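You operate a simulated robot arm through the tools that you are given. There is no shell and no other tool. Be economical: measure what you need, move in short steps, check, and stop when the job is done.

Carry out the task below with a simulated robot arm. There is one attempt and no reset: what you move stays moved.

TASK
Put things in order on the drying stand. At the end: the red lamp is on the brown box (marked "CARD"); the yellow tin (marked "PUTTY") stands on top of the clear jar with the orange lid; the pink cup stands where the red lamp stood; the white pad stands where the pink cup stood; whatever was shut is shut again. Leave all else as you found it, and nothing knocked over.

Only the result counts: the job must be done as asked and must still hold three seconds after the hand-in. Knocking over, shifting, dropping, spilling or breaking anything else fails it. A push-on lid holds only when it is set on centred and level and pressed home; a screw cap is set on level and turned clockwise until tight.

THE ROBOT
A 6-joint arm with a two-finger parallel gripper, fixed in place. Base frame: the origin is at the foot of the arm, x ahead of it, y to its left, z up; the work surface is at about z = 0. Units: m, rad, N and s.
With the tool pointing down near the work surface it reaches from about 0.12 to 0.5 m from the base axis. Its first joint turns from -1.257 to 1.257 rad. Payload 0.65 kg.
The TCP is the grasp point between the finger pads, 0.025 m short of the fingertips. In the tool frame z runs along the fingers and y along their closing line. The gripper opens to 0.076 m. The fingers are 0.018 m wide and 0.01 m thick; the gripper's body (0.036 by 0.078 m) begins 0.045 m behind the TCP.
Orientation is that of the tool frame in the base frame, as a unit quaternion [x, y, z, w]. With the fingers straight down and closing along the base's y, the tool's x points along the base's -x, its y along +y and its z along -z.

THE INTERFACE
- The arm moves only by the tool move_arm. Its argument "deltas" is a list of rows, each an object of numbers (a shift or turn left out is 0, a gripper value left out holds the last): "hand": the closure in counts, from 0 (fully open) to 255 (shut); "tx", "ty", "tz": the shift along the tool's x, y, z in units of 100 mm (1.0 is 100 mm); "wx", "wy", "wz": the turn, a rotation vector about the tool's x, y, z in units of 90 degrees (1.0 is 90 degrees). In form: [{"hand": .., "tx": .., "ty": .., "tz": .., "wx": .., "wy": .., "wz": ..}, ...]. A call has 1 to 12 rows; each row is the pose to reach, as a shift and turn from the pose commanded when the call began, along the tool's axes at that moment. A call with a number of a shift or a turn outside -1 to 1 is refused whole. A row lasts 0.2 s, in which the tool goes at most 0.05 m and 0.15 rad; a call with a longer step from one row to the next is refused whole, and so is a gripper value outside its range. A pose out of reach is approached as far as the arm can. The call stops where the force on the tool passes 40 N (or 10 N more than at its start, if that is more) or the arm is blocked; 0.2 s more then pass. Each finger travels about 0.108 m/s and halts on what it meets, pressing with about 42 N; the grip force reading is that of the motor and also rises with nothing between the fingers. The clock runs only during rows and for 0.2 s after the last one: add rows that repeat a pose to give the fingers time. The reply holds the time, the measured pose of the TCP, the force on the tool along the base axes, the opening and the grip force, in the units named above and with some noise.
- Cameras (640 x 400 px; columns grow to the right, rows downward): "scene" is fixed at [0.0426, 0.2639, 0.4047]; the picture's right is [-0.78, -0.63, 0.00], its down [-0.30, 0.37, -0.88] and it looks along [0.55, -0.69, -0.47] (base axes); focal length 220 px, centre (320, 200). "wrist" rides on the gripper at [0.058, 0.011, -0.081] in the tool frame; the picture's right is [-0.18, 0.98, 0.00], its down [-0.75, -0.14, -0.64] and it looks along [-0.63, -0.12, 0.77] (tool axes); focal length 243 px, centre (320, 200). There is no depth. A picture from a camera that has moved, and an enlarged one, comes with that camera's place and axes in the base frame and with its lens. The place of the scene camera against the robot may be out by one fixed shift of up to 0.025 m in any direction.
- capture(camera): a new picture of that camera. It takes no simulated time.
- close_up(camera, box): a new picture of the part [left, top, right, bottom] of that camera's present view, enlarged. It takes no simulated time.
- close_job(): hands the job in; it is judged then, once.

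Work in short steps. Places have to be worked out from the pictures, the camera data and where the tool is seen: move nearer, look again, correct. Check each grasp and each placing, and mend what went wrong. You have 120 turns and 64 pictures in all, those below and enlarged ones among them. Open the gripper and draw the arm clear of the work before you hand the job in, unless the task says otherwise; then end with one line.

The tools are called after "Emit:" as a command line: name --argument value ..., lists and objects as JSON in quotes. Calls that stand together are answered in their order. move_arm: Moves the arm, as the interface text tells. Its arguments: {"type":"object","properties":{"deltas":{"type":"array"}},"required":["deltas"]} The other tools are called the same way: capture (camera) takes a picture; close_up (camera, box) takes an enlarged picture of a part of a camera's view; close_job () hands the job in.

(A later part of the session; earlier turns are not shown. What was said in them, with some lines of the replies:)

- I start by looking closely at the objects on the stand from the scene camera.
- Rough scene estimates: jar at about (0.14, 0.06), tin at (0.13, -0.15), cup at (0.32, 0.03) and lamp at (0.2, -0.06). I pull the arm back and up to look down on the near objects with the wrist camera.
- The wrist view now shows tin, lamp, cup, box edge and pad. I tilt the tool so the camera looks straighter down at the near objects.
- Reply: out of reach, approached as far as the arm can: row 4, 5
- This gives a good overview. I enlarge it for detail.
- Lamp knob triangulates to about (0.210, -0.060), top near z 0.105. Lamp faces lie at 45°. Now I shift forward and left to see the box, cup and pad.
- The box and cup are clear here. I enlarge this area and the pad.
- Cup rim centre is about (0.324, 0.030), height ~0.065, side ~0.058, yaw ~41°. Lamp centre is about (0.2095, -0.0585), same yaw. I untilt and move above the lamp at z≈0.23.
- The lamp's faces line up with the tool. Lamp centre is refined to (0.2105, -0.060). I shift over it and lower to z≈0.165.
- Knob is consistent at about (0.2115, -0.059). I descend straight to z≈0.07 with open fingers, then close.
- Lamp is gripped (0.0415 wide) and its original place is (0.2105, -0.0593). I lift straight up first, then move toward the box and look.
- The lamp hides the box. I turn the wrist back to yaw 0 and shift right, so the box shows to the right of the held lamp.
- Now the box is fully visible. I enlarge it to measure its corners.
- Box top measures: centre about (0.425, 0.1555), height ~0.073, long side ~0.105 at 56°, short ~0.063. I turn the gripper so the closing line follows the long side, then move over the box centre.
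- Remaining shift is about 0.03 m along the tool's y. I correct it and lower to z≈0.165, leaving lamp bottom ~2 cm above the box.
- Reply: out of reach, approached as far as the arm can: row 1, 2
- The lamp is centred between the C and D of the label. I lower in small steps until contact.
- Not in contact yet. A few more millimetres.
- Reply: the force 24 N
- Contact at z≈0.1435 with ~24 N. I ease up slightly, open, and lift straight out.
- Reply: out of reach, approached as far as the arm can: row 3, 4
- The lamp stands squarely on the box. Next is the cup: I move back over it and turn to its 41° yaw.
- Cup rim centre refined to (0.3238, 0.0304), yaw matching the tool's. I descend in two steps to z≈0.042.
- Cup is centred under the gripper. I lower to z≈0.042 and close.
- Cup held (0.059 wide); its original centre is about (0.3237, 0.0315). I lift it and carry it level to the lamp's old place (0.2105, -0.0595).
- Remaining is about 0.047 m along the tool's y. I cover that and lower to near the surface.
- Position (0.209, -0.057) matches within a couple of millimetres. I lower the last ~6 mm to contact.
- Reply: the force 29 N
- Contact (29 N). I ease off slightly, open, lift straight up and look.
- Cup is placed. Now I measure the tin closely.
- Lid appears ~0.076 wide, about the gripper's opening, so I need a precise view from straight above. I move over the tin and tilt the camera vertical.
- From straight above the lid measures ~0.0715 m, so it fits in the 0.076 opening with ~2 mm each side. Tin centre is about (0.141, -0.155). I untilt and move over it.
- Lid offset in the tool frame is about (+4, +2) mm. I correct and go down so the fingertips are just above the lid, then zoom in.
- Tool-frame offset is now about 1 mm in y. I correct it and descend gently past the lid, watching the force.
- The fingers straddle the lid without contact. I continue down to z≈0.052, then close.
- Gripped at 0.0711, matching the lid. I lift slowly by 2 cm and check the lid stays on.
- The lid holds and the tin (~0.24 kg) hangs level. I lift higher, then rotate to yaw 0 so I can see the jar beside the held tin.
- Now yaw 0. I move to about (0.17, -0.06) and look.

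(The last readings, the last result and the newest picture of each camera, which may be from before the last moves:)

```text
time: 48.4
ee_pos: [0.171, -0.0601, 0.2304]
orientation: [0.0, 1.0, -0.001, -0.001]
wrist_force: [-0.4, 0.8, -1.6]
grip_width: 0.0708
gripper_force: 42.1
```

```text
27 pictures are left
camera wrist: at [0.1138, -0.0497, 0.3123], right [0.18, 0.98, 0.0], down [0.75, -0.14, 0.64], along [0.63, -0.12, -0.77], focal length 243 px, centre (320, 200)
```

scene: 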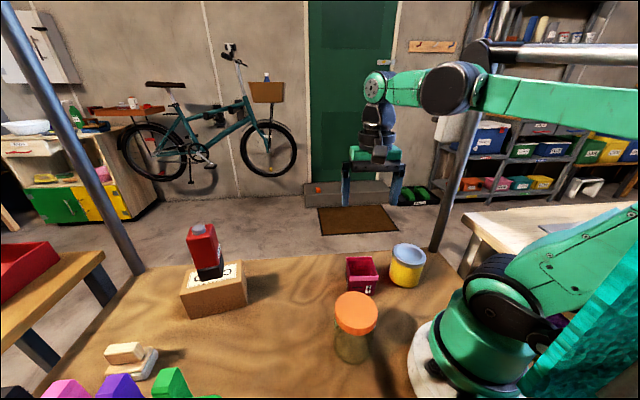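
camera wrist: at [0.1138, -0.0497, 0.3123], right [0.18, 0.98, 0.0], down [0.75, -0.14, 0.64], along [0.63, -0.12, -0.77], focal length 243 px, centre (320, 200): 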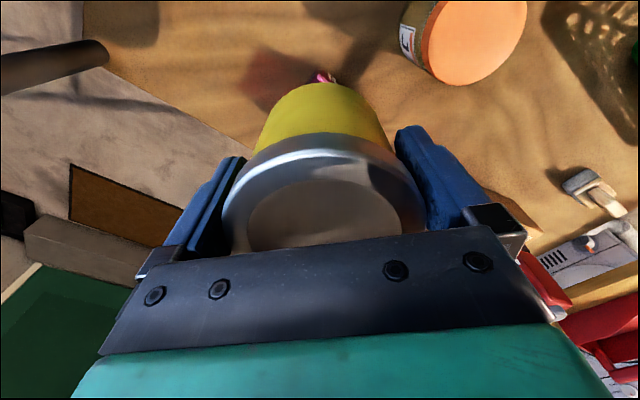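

Jar lid centre triangulates to (0.156, 0.056), height ~0.105, and the tin is centred at the TCP. I move over the jar with the tin bottom at ~0.18.

Emit:
move_arm --deltas '[{"ty": 0.2}, {"tx": 0.05, "ty": 0.5}, {"tx": 0.1, "ty": 0.8}, {"tx": 0.15, "ty": 1.0}, {"tx": 0.15, "ty": 1.0}]'

Emit:
move_arm --deltas '[{"ty": 0.16}, {"ty": 0.16, "tz": 0.25}, {"ty": 0.16, "tz": 0.5}, {"ty": 0.16, "tz": 0.55}, {"ty": 0.16, "tz": 0.55}]'

Emit:
capture --camera "scene"

Emit:
capture --camera "wrist"

```text
time: 49.6
ee_pos: [0.156, 0.0386, 0.2288]
orientation: [0.0, 1.0, -0.002, -0.002]
wrist_force: [0.3, -0.2, -1.6]
grip_width: 0.0706
gripper_force: 41.7
```

```text
time: 50.8
ee_pos: [0.1544, 0.0557, 0.1747]
orientation: [0.0, 1.0, -0.002, -0.002]
wrist_force: [0.1, 0.1, -1.5]
grip_width: 0.0706
gripper_force: 41.7
```

```text
26 pictures are left
```

scene: 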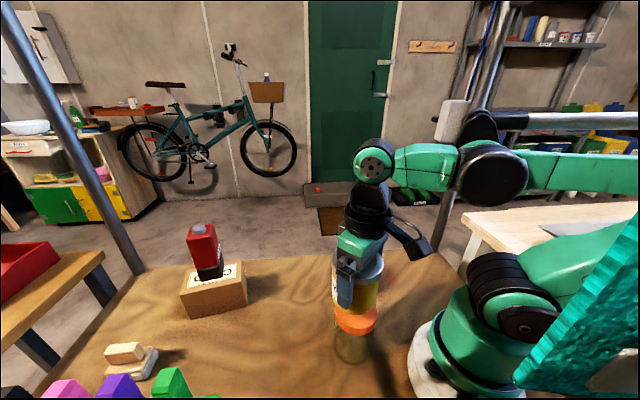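

```text
25 pictures are left
camera wrist: at [0.0977, 0.0666, 0.2566], right [0.18, 0.98, 0.0], down [0.75, -0.14, 0.64], along [0.63, -0.12, -0.77], focal length 243 px, centre (320, 200)
```

wrist: 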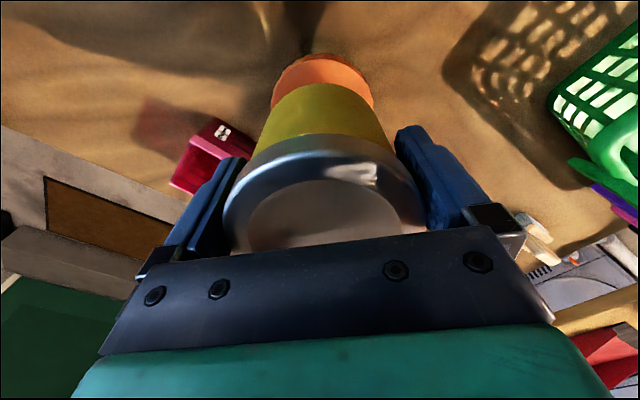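

From the wrist the tin may sit ~6 mm further out in x than the TCP. I check with an enlarged scene view.

Emit:
close_up --camera "scene" --box '[300, 230, 420, 370]'

Emit:
close_up --camera "wrist" --box '[210, 40, 440, 260]'

```text
2.86 times, centred on (360, 300) of scene
camera zoom: at [0.0426, 0.2639, 0.4047], right [-0.78, -0.63, 0.0], down [-0.3, 0.37, -0.88], along [0.55, -0.69, -0.47], focal length 630 px, centre (206, -86)
```

zoom: 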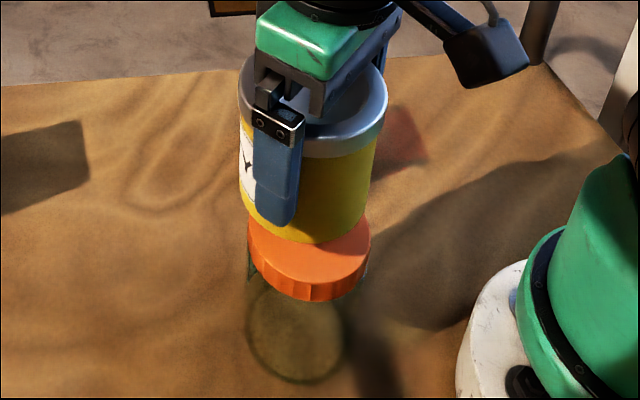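

```text
1.82 times, centred on (325, 150) of wrist
camera zoom: at [0.0977, 0.0666, 0.2566], right [0.18, 0.98, 0.0], down [0.75, -0.14, 0.64], along [0.63, -0.12, -0.77], focal length 441 px, centre (311, 291)
```

zoom: 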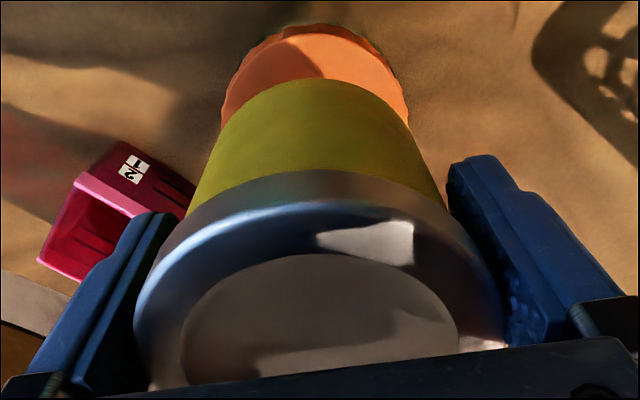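

Both views suggest the tin is ~5 mm too far in +x. I shift back 5 mm and lower to near contact.

Emit:
move_arm --deltas '[{"tx": 0.05}, {"tx": 0.05, "tz": 0.06}, {"tx": 0.05, "tz": 0.12}, {"tx": 0.05, "tz": 0.15}, {"tx": 0.05, "tz": 0.15}]'

Emit:
close_up --camera "scene" --box '[300, 230, 420, 370]'

Emit:
close_up --camera "wrist" --box '[210, 40, 440, 260]'

```text
time: 52.0
ee_pos: [0.1496, 0.0559, 0.1612]
orientation: [0.001, 1.0, -0.002, -0.001]
wrist_force: [-0.9, 0.3, -2.3]
grip_width: 0.0707
gripper_force: 41.8
```

```text
2.86 times, centred on (360, 300) of scene
camera zoom: at [0.0426, 0.2639, 0.4047], right [-0.78, -0.63, 0.0], down [-0.3, 0.37, -0.88], along [0.55, -0.69, -0.47], focal length 630 px, centre (206, -86)
```

zoom: 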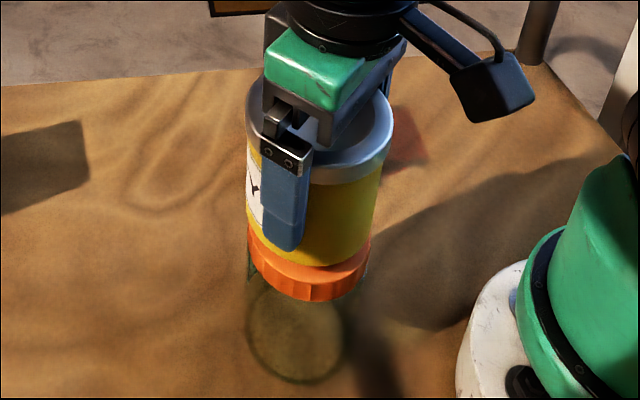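

```text
1.82 times, centred on (325, 150) of wrist
camera zoom: at [0.0928, 0.0667, 0.2432], right [0.18, 0.98, 0.0], down [0.75, -0.14, 0.64], along [0.63, -0.12, -0.77], focal length 441 px, centre (311, 291)
```

zoom: 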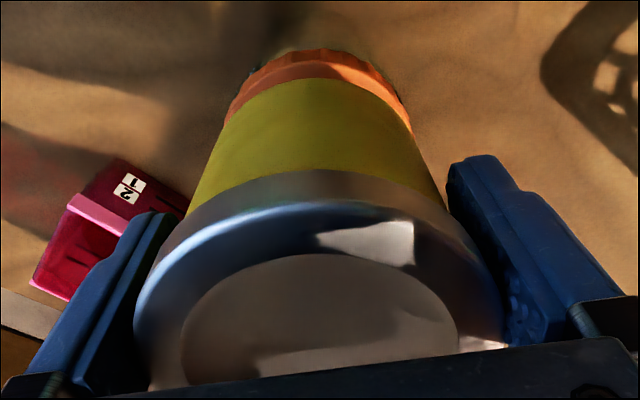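

Alignment looks good within ~3 mm. I lower in small steps to contact.

Emit:
move_arm --deltas '[{"tx": 0.01, "tz": 0.02}, {"tx": 0.01, "tz": 0.035}, {"tx": 0.01, "tz": 0.045}, {"tx": 0.01, "tz": 0.045}]'

```text
time: 53.0
ee_pos: [0.15, 0.0555, 0.1559]
orientation: [-0.001, 1.0, -0.001, -0.002]
wrist_force: [-0.6, 0.9, -2.5]
grip_width: 0.0708
gripper_force: 41.5
```

Emit:
move_arm --deltas '[{"tz": 0.01}, {"tz": 0.02}, {"tz": 0.02}]'

```text
time: 53.8
ee_pos: [0.1491, 0.054, 0.1545]
orientation: [0.0, 1.0, -0.002, -0.001]
wrist_force: [-0.1, 0.0, -2.1]
grip_width: 0.0705
gripper_force: 41.9
```

Still hanging freely. I continue in 2 mm steps.

Emit:
move_arm --deltas '[{"tz": 0.01}, {"tz": 0.02}, {"tz": 0.02}]'

Emit:
close_up --camera "scene" --box '[310, 270, 400, 340]'

```text
time: 54.6
ee_pos: [0.151, 0.056, 0.1527]
orientation: [0.0, 1.0, -0.003, -0.002]
wrist_force: [-1.4, 0.5, -3.1]
grip_width: 0.0708
gripper_force: 42.1
```

```text
5.71 times, centred on (355, 305) of scene
camera zoom: at [0.0426, 0.2639, 0.4047], right [-0.78, -0.63, 0.0], down [-0.3, 0.37, -0.88], along [0.55, -0.69, -0.47], focal length 1260 px, centre (120, -400)
```

zoom: 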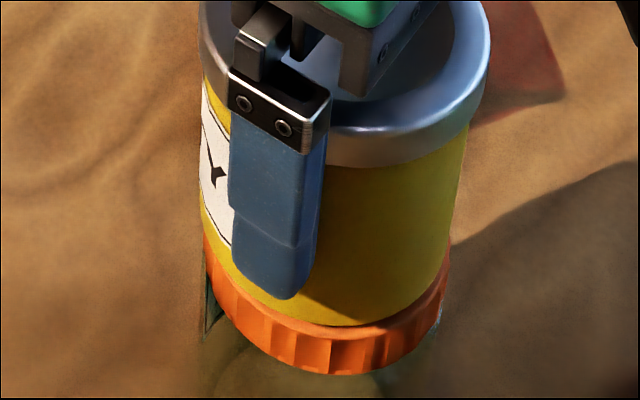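

Very near; centring is good. I keep lowering in 1.5 mm steps until force shows.

Emit:
move_arm --deltas '[{"tz": 0.01}, {"tz": 0.02}, {"tz": 0.03}, {"tz": 0.03}]'

```text
time: 55.6
ee_pos: [0.1492, 0.0554, 0.1496]
orientation: [0.0, 1.0, -0.002, -0.001]
wrist_force: [0.6, -0.1, 28.2]
grip_width: 0.0707
gripper_force: 42.4
```

Contact. I ease off 1 mm and open.

Emit:
move_arm --deltas '[{"tz": -0.01}, {"tz": -0.01, "hand": 60}, {"tz": -0.01, "hand": 0}, {"tz": -0.01, "hand": 0}]'

Emit:
close_up --camera "scene" --box '[310, 230, 410, 340]'

Emit:
close_up --camera "wrist" --box '[210, 40, 440, 260]'

```text
time: 56.6
ee_pos: [0.1484, 0.0556, 0.1498]
orientation: [0.001, 1.0, -0.001, -0.001]
wrist_force: [0.2, -0.1, 0.1]
grip_width: 0.0759
gripper_force: 0.0
```

```text
3.64 times, centred on (360, 285) of scene
camera zoom: at [0.0426, 0.2639, 0.4047], right [-0.78, -0.63, 0.0], down [-0.3, 0.37, -0.88], along [0.55, -0.69, -0.47], focal length 802 px, centre (174, -109)
```

zoom: 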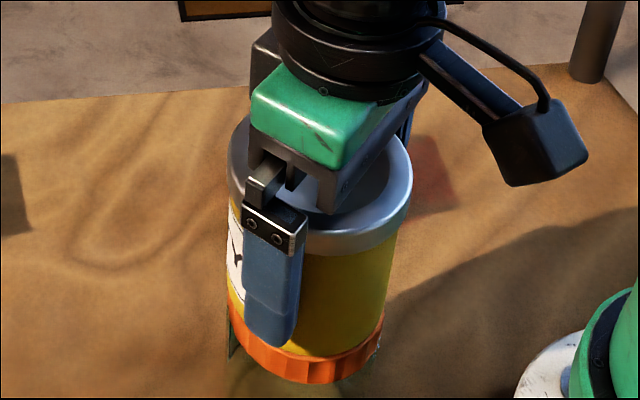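

```text
1.82 times, centred on (325, 150) of wrist
camera zoom: at [0.0916, 0.0665, 0.2316], right [0.18, 0.98, 0.0], down [0.75, -0.14, 0.64], along [0.63, -0.12, -0.77], focal length 441 px, centre (311, 291)
```

zoom: 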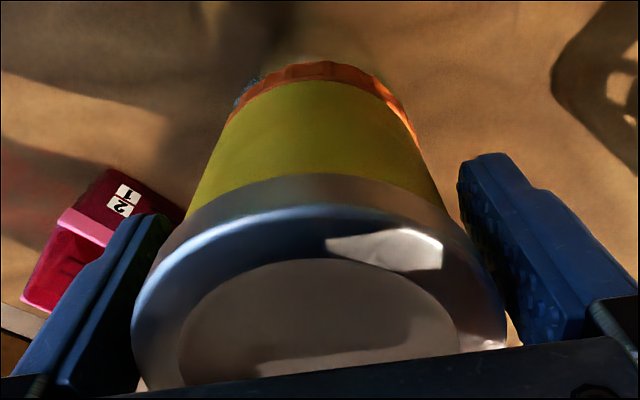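

Tin stands on the jar lid. The left finger is nearest to the tin, so I shift 1.5 mm that way before raising straight up slowly.

Emit:
move_arm --deltas '[{"ty": -0.015}, {"ty": -0.015, "tz": -0.05}, {"ty": -0.015, "tz": -0.15}, {"ty": -0.015, "tz": -0.3}, {"ty": -0.015, "tz": -0.5}, {"ty": -0.015, "tz": -0.8}, {"ty": -0.015, "tz": -1.0}]'

Emit:
capture --camera "scene"

```text
time: 58.2
ee_pos: [0.1494, 0.0525, 0.2521]
orientation: [0.001, 1.0, -0.001, -0.002]
wrist_force: [0.2, -0.5, 1.3]
grip_width: 0.0758
gripper_force: 0.0
```

```text
17 pictures are left
```

scene: 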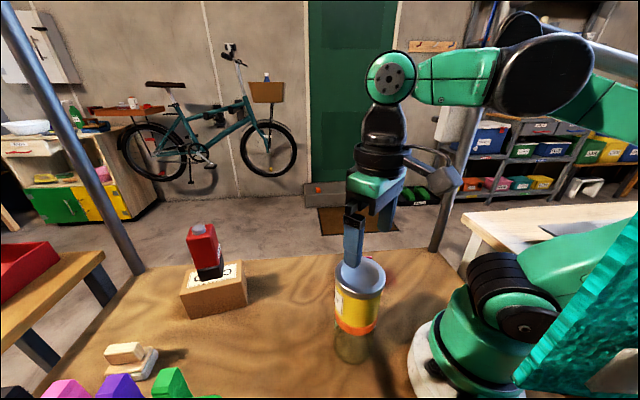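

The tin stands centred on the jar. Now the pad: I travel at z≈0.25, above the pegs (≈0.16) and clear of the lamp, to view it.

Emit:
move_arm --deltas '[{"tx": -0.3, "ty": 0.2, "tz": -0.05}, {"tx": -0.6, "ty": 0.5, "tz": -0.05}, {"tx": -0.9, "ty": 0.75, "tz": -0.05}, {"tx": -0.9, "ty": 0.75, "tz": -0.05}]'

Emit:
move_arm --deltas '[{"tx": -0.3, "ty": 0.2}, {"tx": -0.6, "ty": 0.5}, {"tx": -0.9, "ty": 0.8}, {"tx": -0.9, "ty": 0.9}, {"tx": -0.9, "ty": 0.9}]'

Emit:
capture --camera "wrist"

```text
time: 59.2
ee_pos: [0.2379, 0.1296, 0.2564]
orientation: [0.0, 1.0, -0.001, -0.001]
wrist_force: [0.0, 0.0, -0.4]
grip_width: 0.0759
gripper_force: 0.0
```

```text
time: 60.4
ee_pos: [0.3302, 0.2171, 0.2574]
orientation: [0.0, 1.0, -0.003, -0.002]
wrist_force: [-0.1, 0.9, -0.5]
grip_width: 0.0758
gripper_force: 0.0
```

```text
16 pictures are left
camera wrist: at [0.2738, 0.2281, 0.3384], right [0.18, 0.98, 0.0], down [0.75, -0.14, 0.64], along [0.63, -0.12, -0.77], focal length 243 px, centre (320, 200)
```

wrist: 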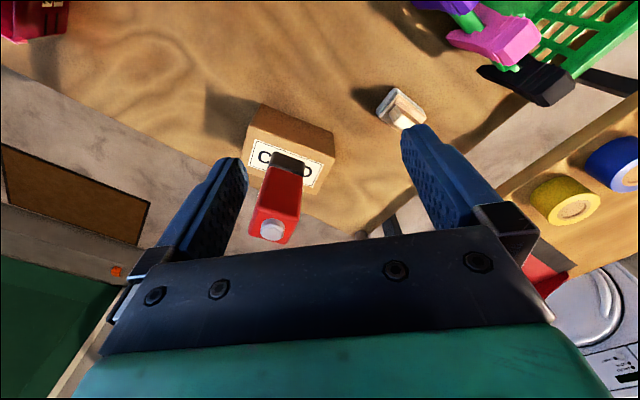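

Emit:
close_up --camera "wrist" --box '[350, 70, 450, 140]'

Emit:
close_up --camera "scene" --box '[85, 325, 185, 395]'

```text
5.71 times, centred on (400, 105) of wrist
camera zoom: at [0.2738, 0.2281, 0.3384], right [0.18, 0.98, 0.0], down [0.75, -0.14, 0.64], along [0.63, -0.12, -0.77], focal length 1386 px, centre (-137, 743)
```

zoom: 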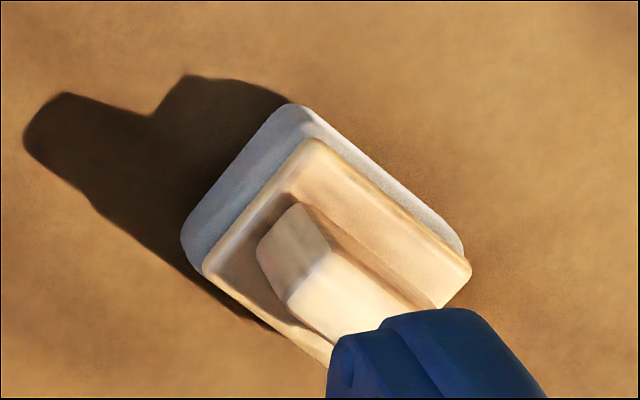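

```text
5.71 times, centred on (135, 360) of scene
camera zoom: at [0.0426, 0.2639, 0.4047], right [-0.78, -0.63, 0.0], down [-0.3, 0.37, -0.88], along [0.55, -0.69, -0.47], focal length 1260 px, centre (1377, -714)
```

zoom: 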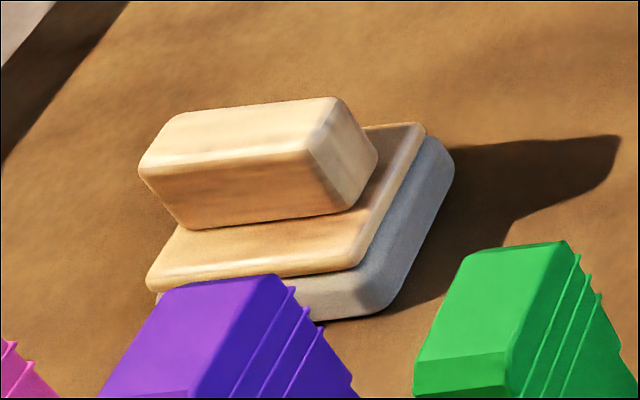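

Pad: plate centre about (0.412, 0.311), handle bar along 46°, ~13 mm wide, top near z≈0.043. At r≈0.516 I need an outward tilt, so I turn to yaw 46° and tilt 20° about the closing axis.

Emit:
move_arm --deltas '[{"wz": -0.09}, {"wz": -0.18}, {"wz": -0.27}, {"wz": -0.36}, {"wz": -0.45}, {"wz": -0.511}]'

Emit:
move_arm --deltas '[{"wy": -0.08}, {"wy": -0.16}, {"wy": -0.222}]'

Emit:
move_arm --deltas '[{"tx": -0.15, "tz": 0.35, "ty": 0.03}, {"tx": -0.3, "tz": 0.7, "ty": 0.03}, {"tx": -0.364, "tz": 0.824, "ty": 0.03}, {"tx": -0.364, "tz": 0.824, "ty": 0.03}]'

Emit:
capture --camera "wrist"

```text
time: 61.8
ee_pos: [0.3288, 0.2196, 0.2535]
orientation: [-0.392, 0.92, -0.001, -0.002]
wrist_force: [-0.6, -0.4, -0.2]
grip_width: 0.0763
gripper_force: 0.0
```

```text
time: 62.6
ee_pos: [0.3286, 0.2186, 0.2546]
orientation: [-0.385, 0.907, 0.067, 0.158]
wrist_force: [-0.3, 0.6, -0.2]
grip_width: 0.0757
gripper_force: 0.0
```

```text
time: 63.6
ee_pos: [0.3701, 0.2673, 0.187]
orientation: [-0.385, 0.907, 0.066, 0.156]
wrist_force: [-0.8, -0.1, -0.4]
grip_width: 0.0762
gripper_force: 0.0
```

```text
13 pictures are left
camera wrist: at [0.3061, 0.2149, 0.2456], right [-0.59, 0.81, 0.06], down [0.44, 0.26, 0.86], along [0.68, 0.53, -0.51], focal length 243 px, centre (320, 200)
```

wrist: 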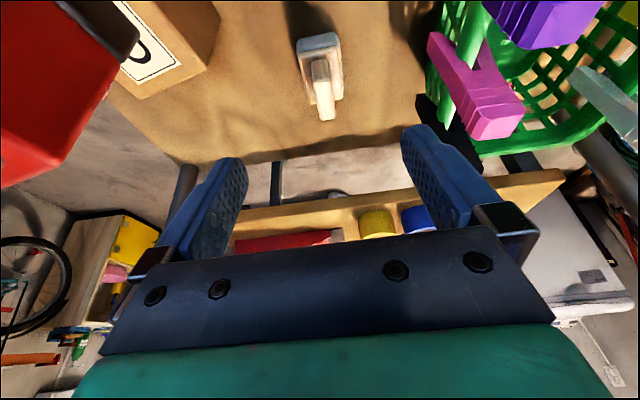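

The handle lines up with the tool. I continue to about (0.412, 0.311, 0.10) above it.

Emit:
move_arm --deltas '[{"tx": -0.1, "tz": 0.35}, {"tx": -0.2, "tz": 0.7}, {"tx": -0.274, "tz": 0.95}, {"tx": -0.274, "tz": 1.0}, {"tx": -0.274, "tz": 1.0}]'

Emit:
close_up --camera "wrist" --box '[220, 60, 420, 185]'

```text
time: 64.8
ee_pos: [0.411, 0.3083, 0.1053]
orientation: [-0.385, 0.907, 0.066, 0.158]
wrist_force: [0.9, 0.8, -0.3]
grip_width: 0.0757
gripper_force: 0.0
```

```text
3.20 times, centred on (320, 122) of wrist
camera zoom: at [0.3474, 0.2573, 0.1618], right [-0.59, 0.81, 0.06], down [0.44, 0.26, 0.86], along [0.68, 0.53, -0.51], focal length 776 px, centre (320, 448)
```

zoom: 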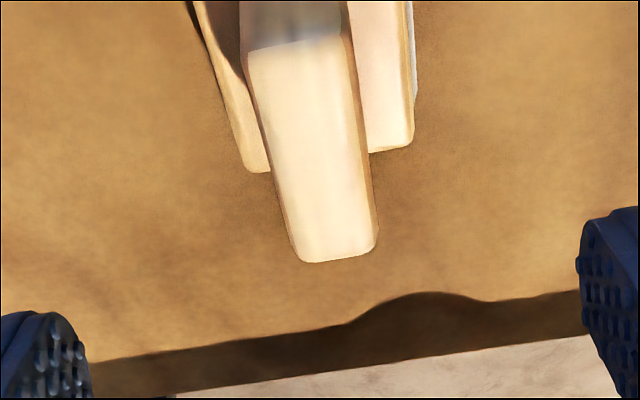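

Reach is fine and the handle (0.016 wide) is centred between the fingers. I lower vertically to TCP z≈0.054 so the tips stay above the plate, and close.

Emit:
move_arm --deltas '[{"tx": 0.06, "tz": 0.16}, {"tx": 0.12, "tz": 0.32}, {"tx": 0.16, "tz": 0.43}, {"tx": 0.174, "tz": 0.48}, {"tx": 0.174, "tz": 0.48}]'

Emit:
move_arm --deltas '[{"hand": 60}, {"hand": 120}, {"hand": 180}, {"hand": 230}, {"hand": 230}]'

Emit:
close_up --camera "scene" --box '[65, 275, 225, 395]'

```text
time: 66.0
ee_pos: [0.4112, 0.3077, 0.0536]
orientation: [-0.385, 0.907, 0.067, 0.158]
wrist_force: [-1.5, 0.3, -1.2]
grip_width: 0.0762
gripper_force: 0.0
```

```text
time: 67.2
ee_pos: [0.4097, 0.3076, 0.0532]
orientation: [-0.385, 0.907, 0.067, 0.157]
wrist_force: [-0.4, -0.4, -0.1]
grip_width: 0.0345
gripper_force: 41.9
```

```text
3.33 times, centred on (145, 335) of scene
camera zoom: at [0.0426, 0.2639, 0.4047], right [-0.78, -0.63, 0.0], down [-0.3, 0.37, -0.88], along [0.55, -0.69, -0.47], focal length 735 px, centre (903, -250)
```

zoom: 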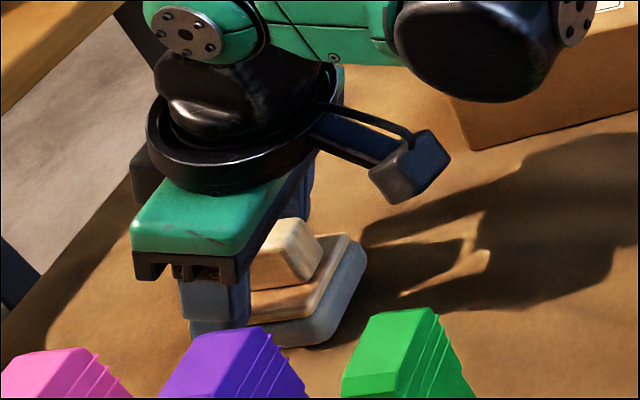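

Width 0.0345 means the tips caught the plate, which is higher than I thought. I open, raise 10 mm and close on the handle.

Emit:
move_arm --deltas '[{"hand": 120}, {"hand": 0}, {"hand": 0}, {"hand": 0, "tx": -0.034, "tz": -0.094}, {"hand": 0, "tx": -0.034, "tz": -0.094}]'

Emit:
move_arm --deltas '[{"hand": 60}, {"hand": 120}, {"hand": 180}, {"hand": 240}, {"hand": 240}]'

```text
time: 68.4
ee_pos: [0.4116, 0.3072, 0.0634]
orientation: [-0.385, 0.907, 0.067, 0.158]
wrist_force: [1.1, -1.0, -0.1]
grip_width: 0.0762
gripper_force: 0.2
```

```text
time: 69.6
ee_pos: [0.4117, 0.3083, 0.0633]
orientation: [-0.385, 0.907, 0.067, 0.158]
wrist_force: [-1.1, 0.8, -0.2]
grip_width: 0.0151
gripper_force: 34.4
```

Now the handle is gripped (0.015). I lift slowly and check that the pad hangs level.

Emit:
move_arm --deltas '[{"hand": 255, "tx": -0.034, "tz": -0.094}, {"tx": -0.07, "tz": -0.19}, {"tx": -0.103, "tz": -0.282}, {"tx": -0.137, "tz": -0.376}, {"tx": -0.137, "tz": -0.376}]'

Emit:
close_up --camera "scene" --box '[65, 245, 225, 365]'

```text
time: 70.8
ee_pos: [0.4101, 0.3077, 0.1022]
orientation: [-0.386, 0.907, 0.067, 0.158]
wrist_force: [-0.7, -0.8, 0.0]
grip_width: 0.0152
gripper_force: 34.9
```

```text
3.33 times, centred on (145, 305) of scene
camera zoom: at [0.0426, 0.2639, 0.4047], right [-0.78, -0.63, 0.0], down [-0.3, 0.37, -0.88], along [0.55, -0.69, -0.47], focal length 735 px, centre (903, -150)
```

zoom: 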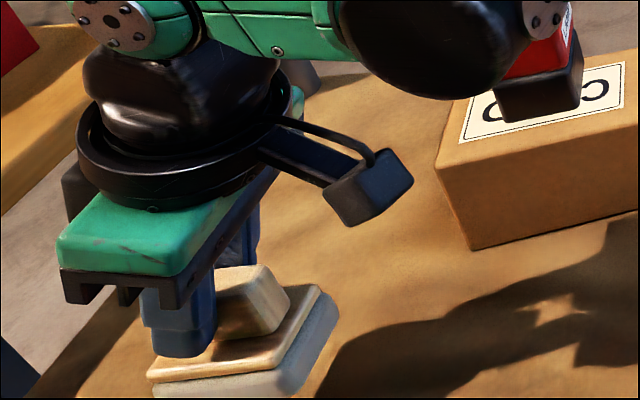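

Pad hangs level. I draw it inward and up in two steps, away from pegs and lamp.

Emit:
move_arm --deltas '[{"tx": 0.1, "tz": -0.25}, {"tx": 0.25, "tz": -0.5}, {"tx": 0.39, "tz": -0.66, "ty": -0.018}, {"tx": 0.39, "tz": -0.66, "ty": -0.018}]'

Emit:
move_arm --deltas '[{"tx": 0.1, "tz": -0.25}, {"tx": 0.25, "tz": -0.5}, {"tx": 0.39, "tz": -0.66, "ty": -0.018}, {"tx": 0.39, "tz": -0.66, "ty": -0.018}]'

Emit:
move_arm --deltas '[{"tx": 0.2, "tz": -0.08, "ty": -0.2}, {"tx": 0.45, "tz": -0.16, "ty": -0.42}, {"tx": 0.674, "tz": -0.245, "ty": -0.637}, {"tx": 0.674, "tz": -0.245, "ty": -0.637}]'

```text
time: 71.8
ee_pos: [0.3729, 0.2642, 0.1525]
orientation: [-0.385, 0.907, 0.067, 0.157]
wrist_force: [0.1, -0.3, -0.4]
grip_width: 0.015
gripper_force: 34.4
```

```text
time: 72.8
ee_pos: [0.3322, 0.2216, 0.2028]
orientation: [-0.385, 0.907, 0.067, 0.157]
wrist_force: [-0.2, -0.3, -1.0]
grip_width: 0.0153
gripper_force: 34.9
```

```text
time: 73.8
ee_pos: [0.3298, 0.1266, 0.2]
orientation: [-0.386, 0.906, 0.067, 0.158]
wrist_force: [-0.2, 0.2, -0.4]
grip_width: 0.0152
gripper_force: 34.5
```

I go on to above the cup's old place.

Emit:
move_arm --deltas '[{"tx": 0.2, "tz": -0.08, "ty": -0.2}, {"tx": 0.45, "tz": -0.16, "ty": -0.42}, {"tx": 0.713, "tz": -0.26, "ty": -0.625}, {"tx": 0.713, "tz": -0.26, "ty": -0.625}]'

Emit:
capture --camera "scene"

```text
time: 74.8
ee_pos: [0.3198, 0.0262, 0.2017]
orientation: [-0.385, 0.907, 0.067, 0.158]
wrist_force: [0.1, -0.2, 0.3]
grip_width: 0.0151
gripper_force: 34.8
```

```text
9 pictures are left
```

scene: 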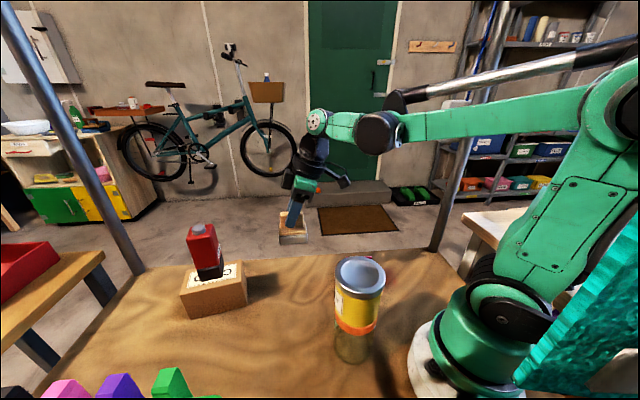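

Everything is standing. I lower vertically above the spot.

Emit:
move_arm --deltas '[{"tx": 0.08, "tz": 0.3}, {"tx": 0.2, "tz": 0.65}, {"tx": 0.28, "tz": 0.9}, {"tx": 0.33, "tz": 1.0}, {"tx": 0.33, "tz": 1.0}]'

Emit:
move_arm --deltas '[{"tx": 0.03, "tz": 0.1}, {"tx": 0.07, "tz": 0.2}, {"tx": 0.085, "tz": 0.24}, {"tx": 0.085, "tz": 0.24}]'

```text
time: 76.0
ee_pos: [0.3217, 0.0283, 0.0948]
orientation: [-0.385, 0.907, 0.067, 0.158]
wrist_force: [0.3, 1.0, -0.8]
grip_width: 0.0152
gripper_force: 34.6
```

```text
time: 77.0
ee_pos: [0.3221, 0.0285, 0.0699]
orientation: [-0.385, 0.907, 0.067, 0.158]
wrist_force: [0.6, 0.3, -0.3]
grip_width: 0.0153
gripper_force: 34.0
```

On target at (0.322, 0.0285). I lower the last ~7 mm to contact.

Emit:
move_arm --deltas '[{"tx": 0.01, "tz": 0.03}, {"tx": 0.018, "tz": 0.05}, {"tx": 0.022, "tz": 0.062}, {"tx": 0.024, "tz": 0.068}, {"tx": 0.024, "tz": 0.068}]'

```text
time: 78.2
ee_pos: [0.3227, 0.0296, 0.0642]
orientation: [-0.385, 0.907, 0.068, 0.158]
wrist_force: [-0.7, 0.0, -0.5]
grip_width: 0.0152
gripper_force: 34.5
```

Emit:
move_arm --deltas '[{"tx": 0.003, "tz": 0.01}, {"tx": 0.007, "tz": 0.02}, {"tx": 0.007, "tz": 0.02}]'

Emit:
close_up --camera "scene" --box '[250, 210, 350, 310]'

```text
time: 79.0
ee_pos: [0.3219, 0.0298, 0.0615]
orientation: [-0.385, 0.907, 0.066, 0.159]
wrist_force: [-3.1, 0.8, 27.1]
grip_width: 0.0152
gripper_force: 34.1
```

```text
4.00 times, centred on (300, 260) of scene
camera zoom: at [0.0425, 0.2639, 0.4047], right [-0.78, -0.63, 0.0], down [-0.29, 0.37, -0.88], along [0.56, -0.69, -0.47], focal length 882 px, centre (400, -40)
```

zoom: 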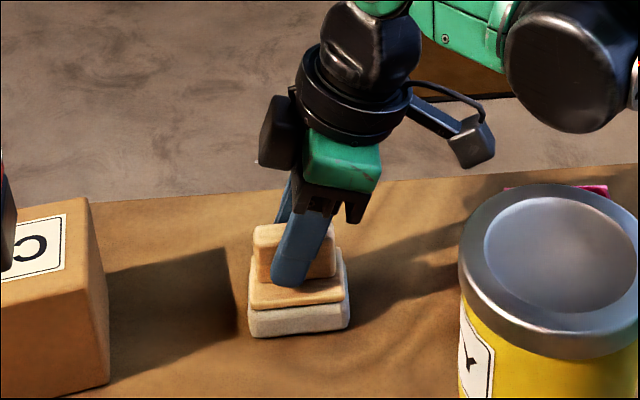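

Pad is down flat. I ease off, open and lift straight up.

Emit:
move_arm --deltas '[{"tx": -0.004, "tz": -0.012}, {"tx": -0.004, "tz": -0.012, "hand": 150}, {"tx": -0.004, "tz": -0.012, "hand": 60}, {"tx": -0.004, "tz": -0.012, "hand": 0}, {"tx": -0.004, "tz": -0.012, "hand": 0}, {"tx": -0.004, "tz": -0.012, "hand": 0}]'

Emit:
move_arm --deltas '[{"tx": -0.05, "tz": -0.15}, {"tx": -0.15, "tz": -0.42}, {"tx": -0.25, "tz": -0.7}, {"tx": -0.35, "tz": -1.0}, {"tx": -0.35, "tz": -1.0}]'

Emit:
move_arm --deltas '[{"tx": -0.1, "tz": -0.4}, {"tx": -0.2, "tz": -0.7}, {"tx": -0.25, "tz": -0.9}, {"tx": -0.25, "tz": -0.9}]'

Emit:
capture --camera "scene"

Emit:
capture --camera "wrist"

```text
time: 80.4
ee_pos: [0.3223, 0.0287, 0.0637]
orientation: [-0.385, 0.907, 0.066, 0.157]
wrist_force: [0.7, 0.2, -0.8]
grip_width: 0.0761
gripper_force: 0.0
```

```text
time: 81.6
ee_pos: [0.321, 0.0302, 0.1707]
orientation: [-0.384, 0.907, 0.067, 0.158]
wrist_force: [0.1, -0.6, 0.2]
grip_width: 0.0761
gripper_force: 0.1
```

```text
time: 82.6
ee_pos: [0.3139, 0.0235, 0.2636]
orientation: [-0.385, 0.907, 0.067, 0.157]
wrist_force: [0.8, 0.4, -0.9]
grip_width: 0.0758
gripper_force: 0.0
```

```text
7 pictures are left
```

scene: 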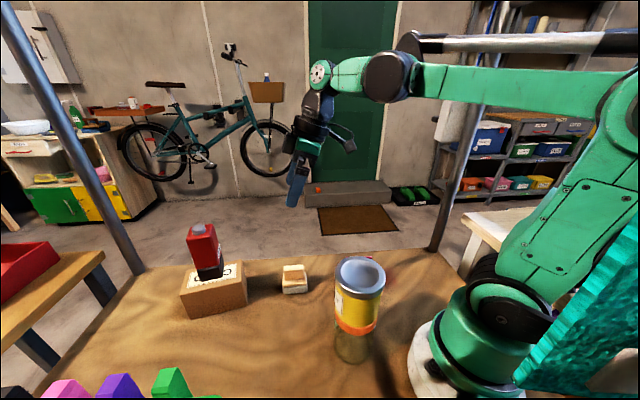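

```text
6 pictures are left
camera wrist: at [0.2497, -0.0282, 0.32], right [-0.59, 0.81, 0.06], down [0.44, 0.26, 0.86], along [0.68, 0.53, -0.51], focal length 243 px, centre (320, 200)
```

wrist: 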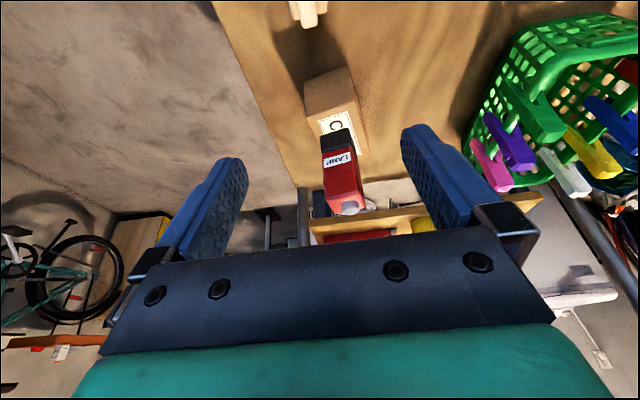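

Pad stands where the cup stood. One last close check of the tin and jar.

Emit:
close_up --camera "scene" --box '[270, 240, 420, 370]'

```text
3.08 times, centred on (345, 305) of scene
camera zoom: at [0.0426, 0.2639, 0.4047], right [-0.78, -0.63, 0.0], down [-0.3, 0.37, -0.88], along [0.55, -0.69, -0.47], focal length 678 px, centre (243, -123)
```

zoom: 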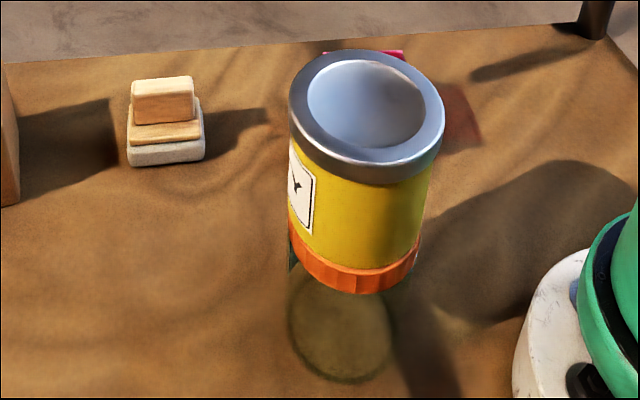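

The tin sits centred and level on the jar, and the pad, cup and lamp are in place. The gripper is open and the arm is clear, so I hand in.

Emit:
close_job

```text
The job is handed in.
```

The job is handed in: the red lamp is on the "CARD" box, the yellow tin stands on the jar's orange lid, the pink cup is where the lamp was and the white pad is where the cup was; nothing was opened and nothing was seen knocked over.
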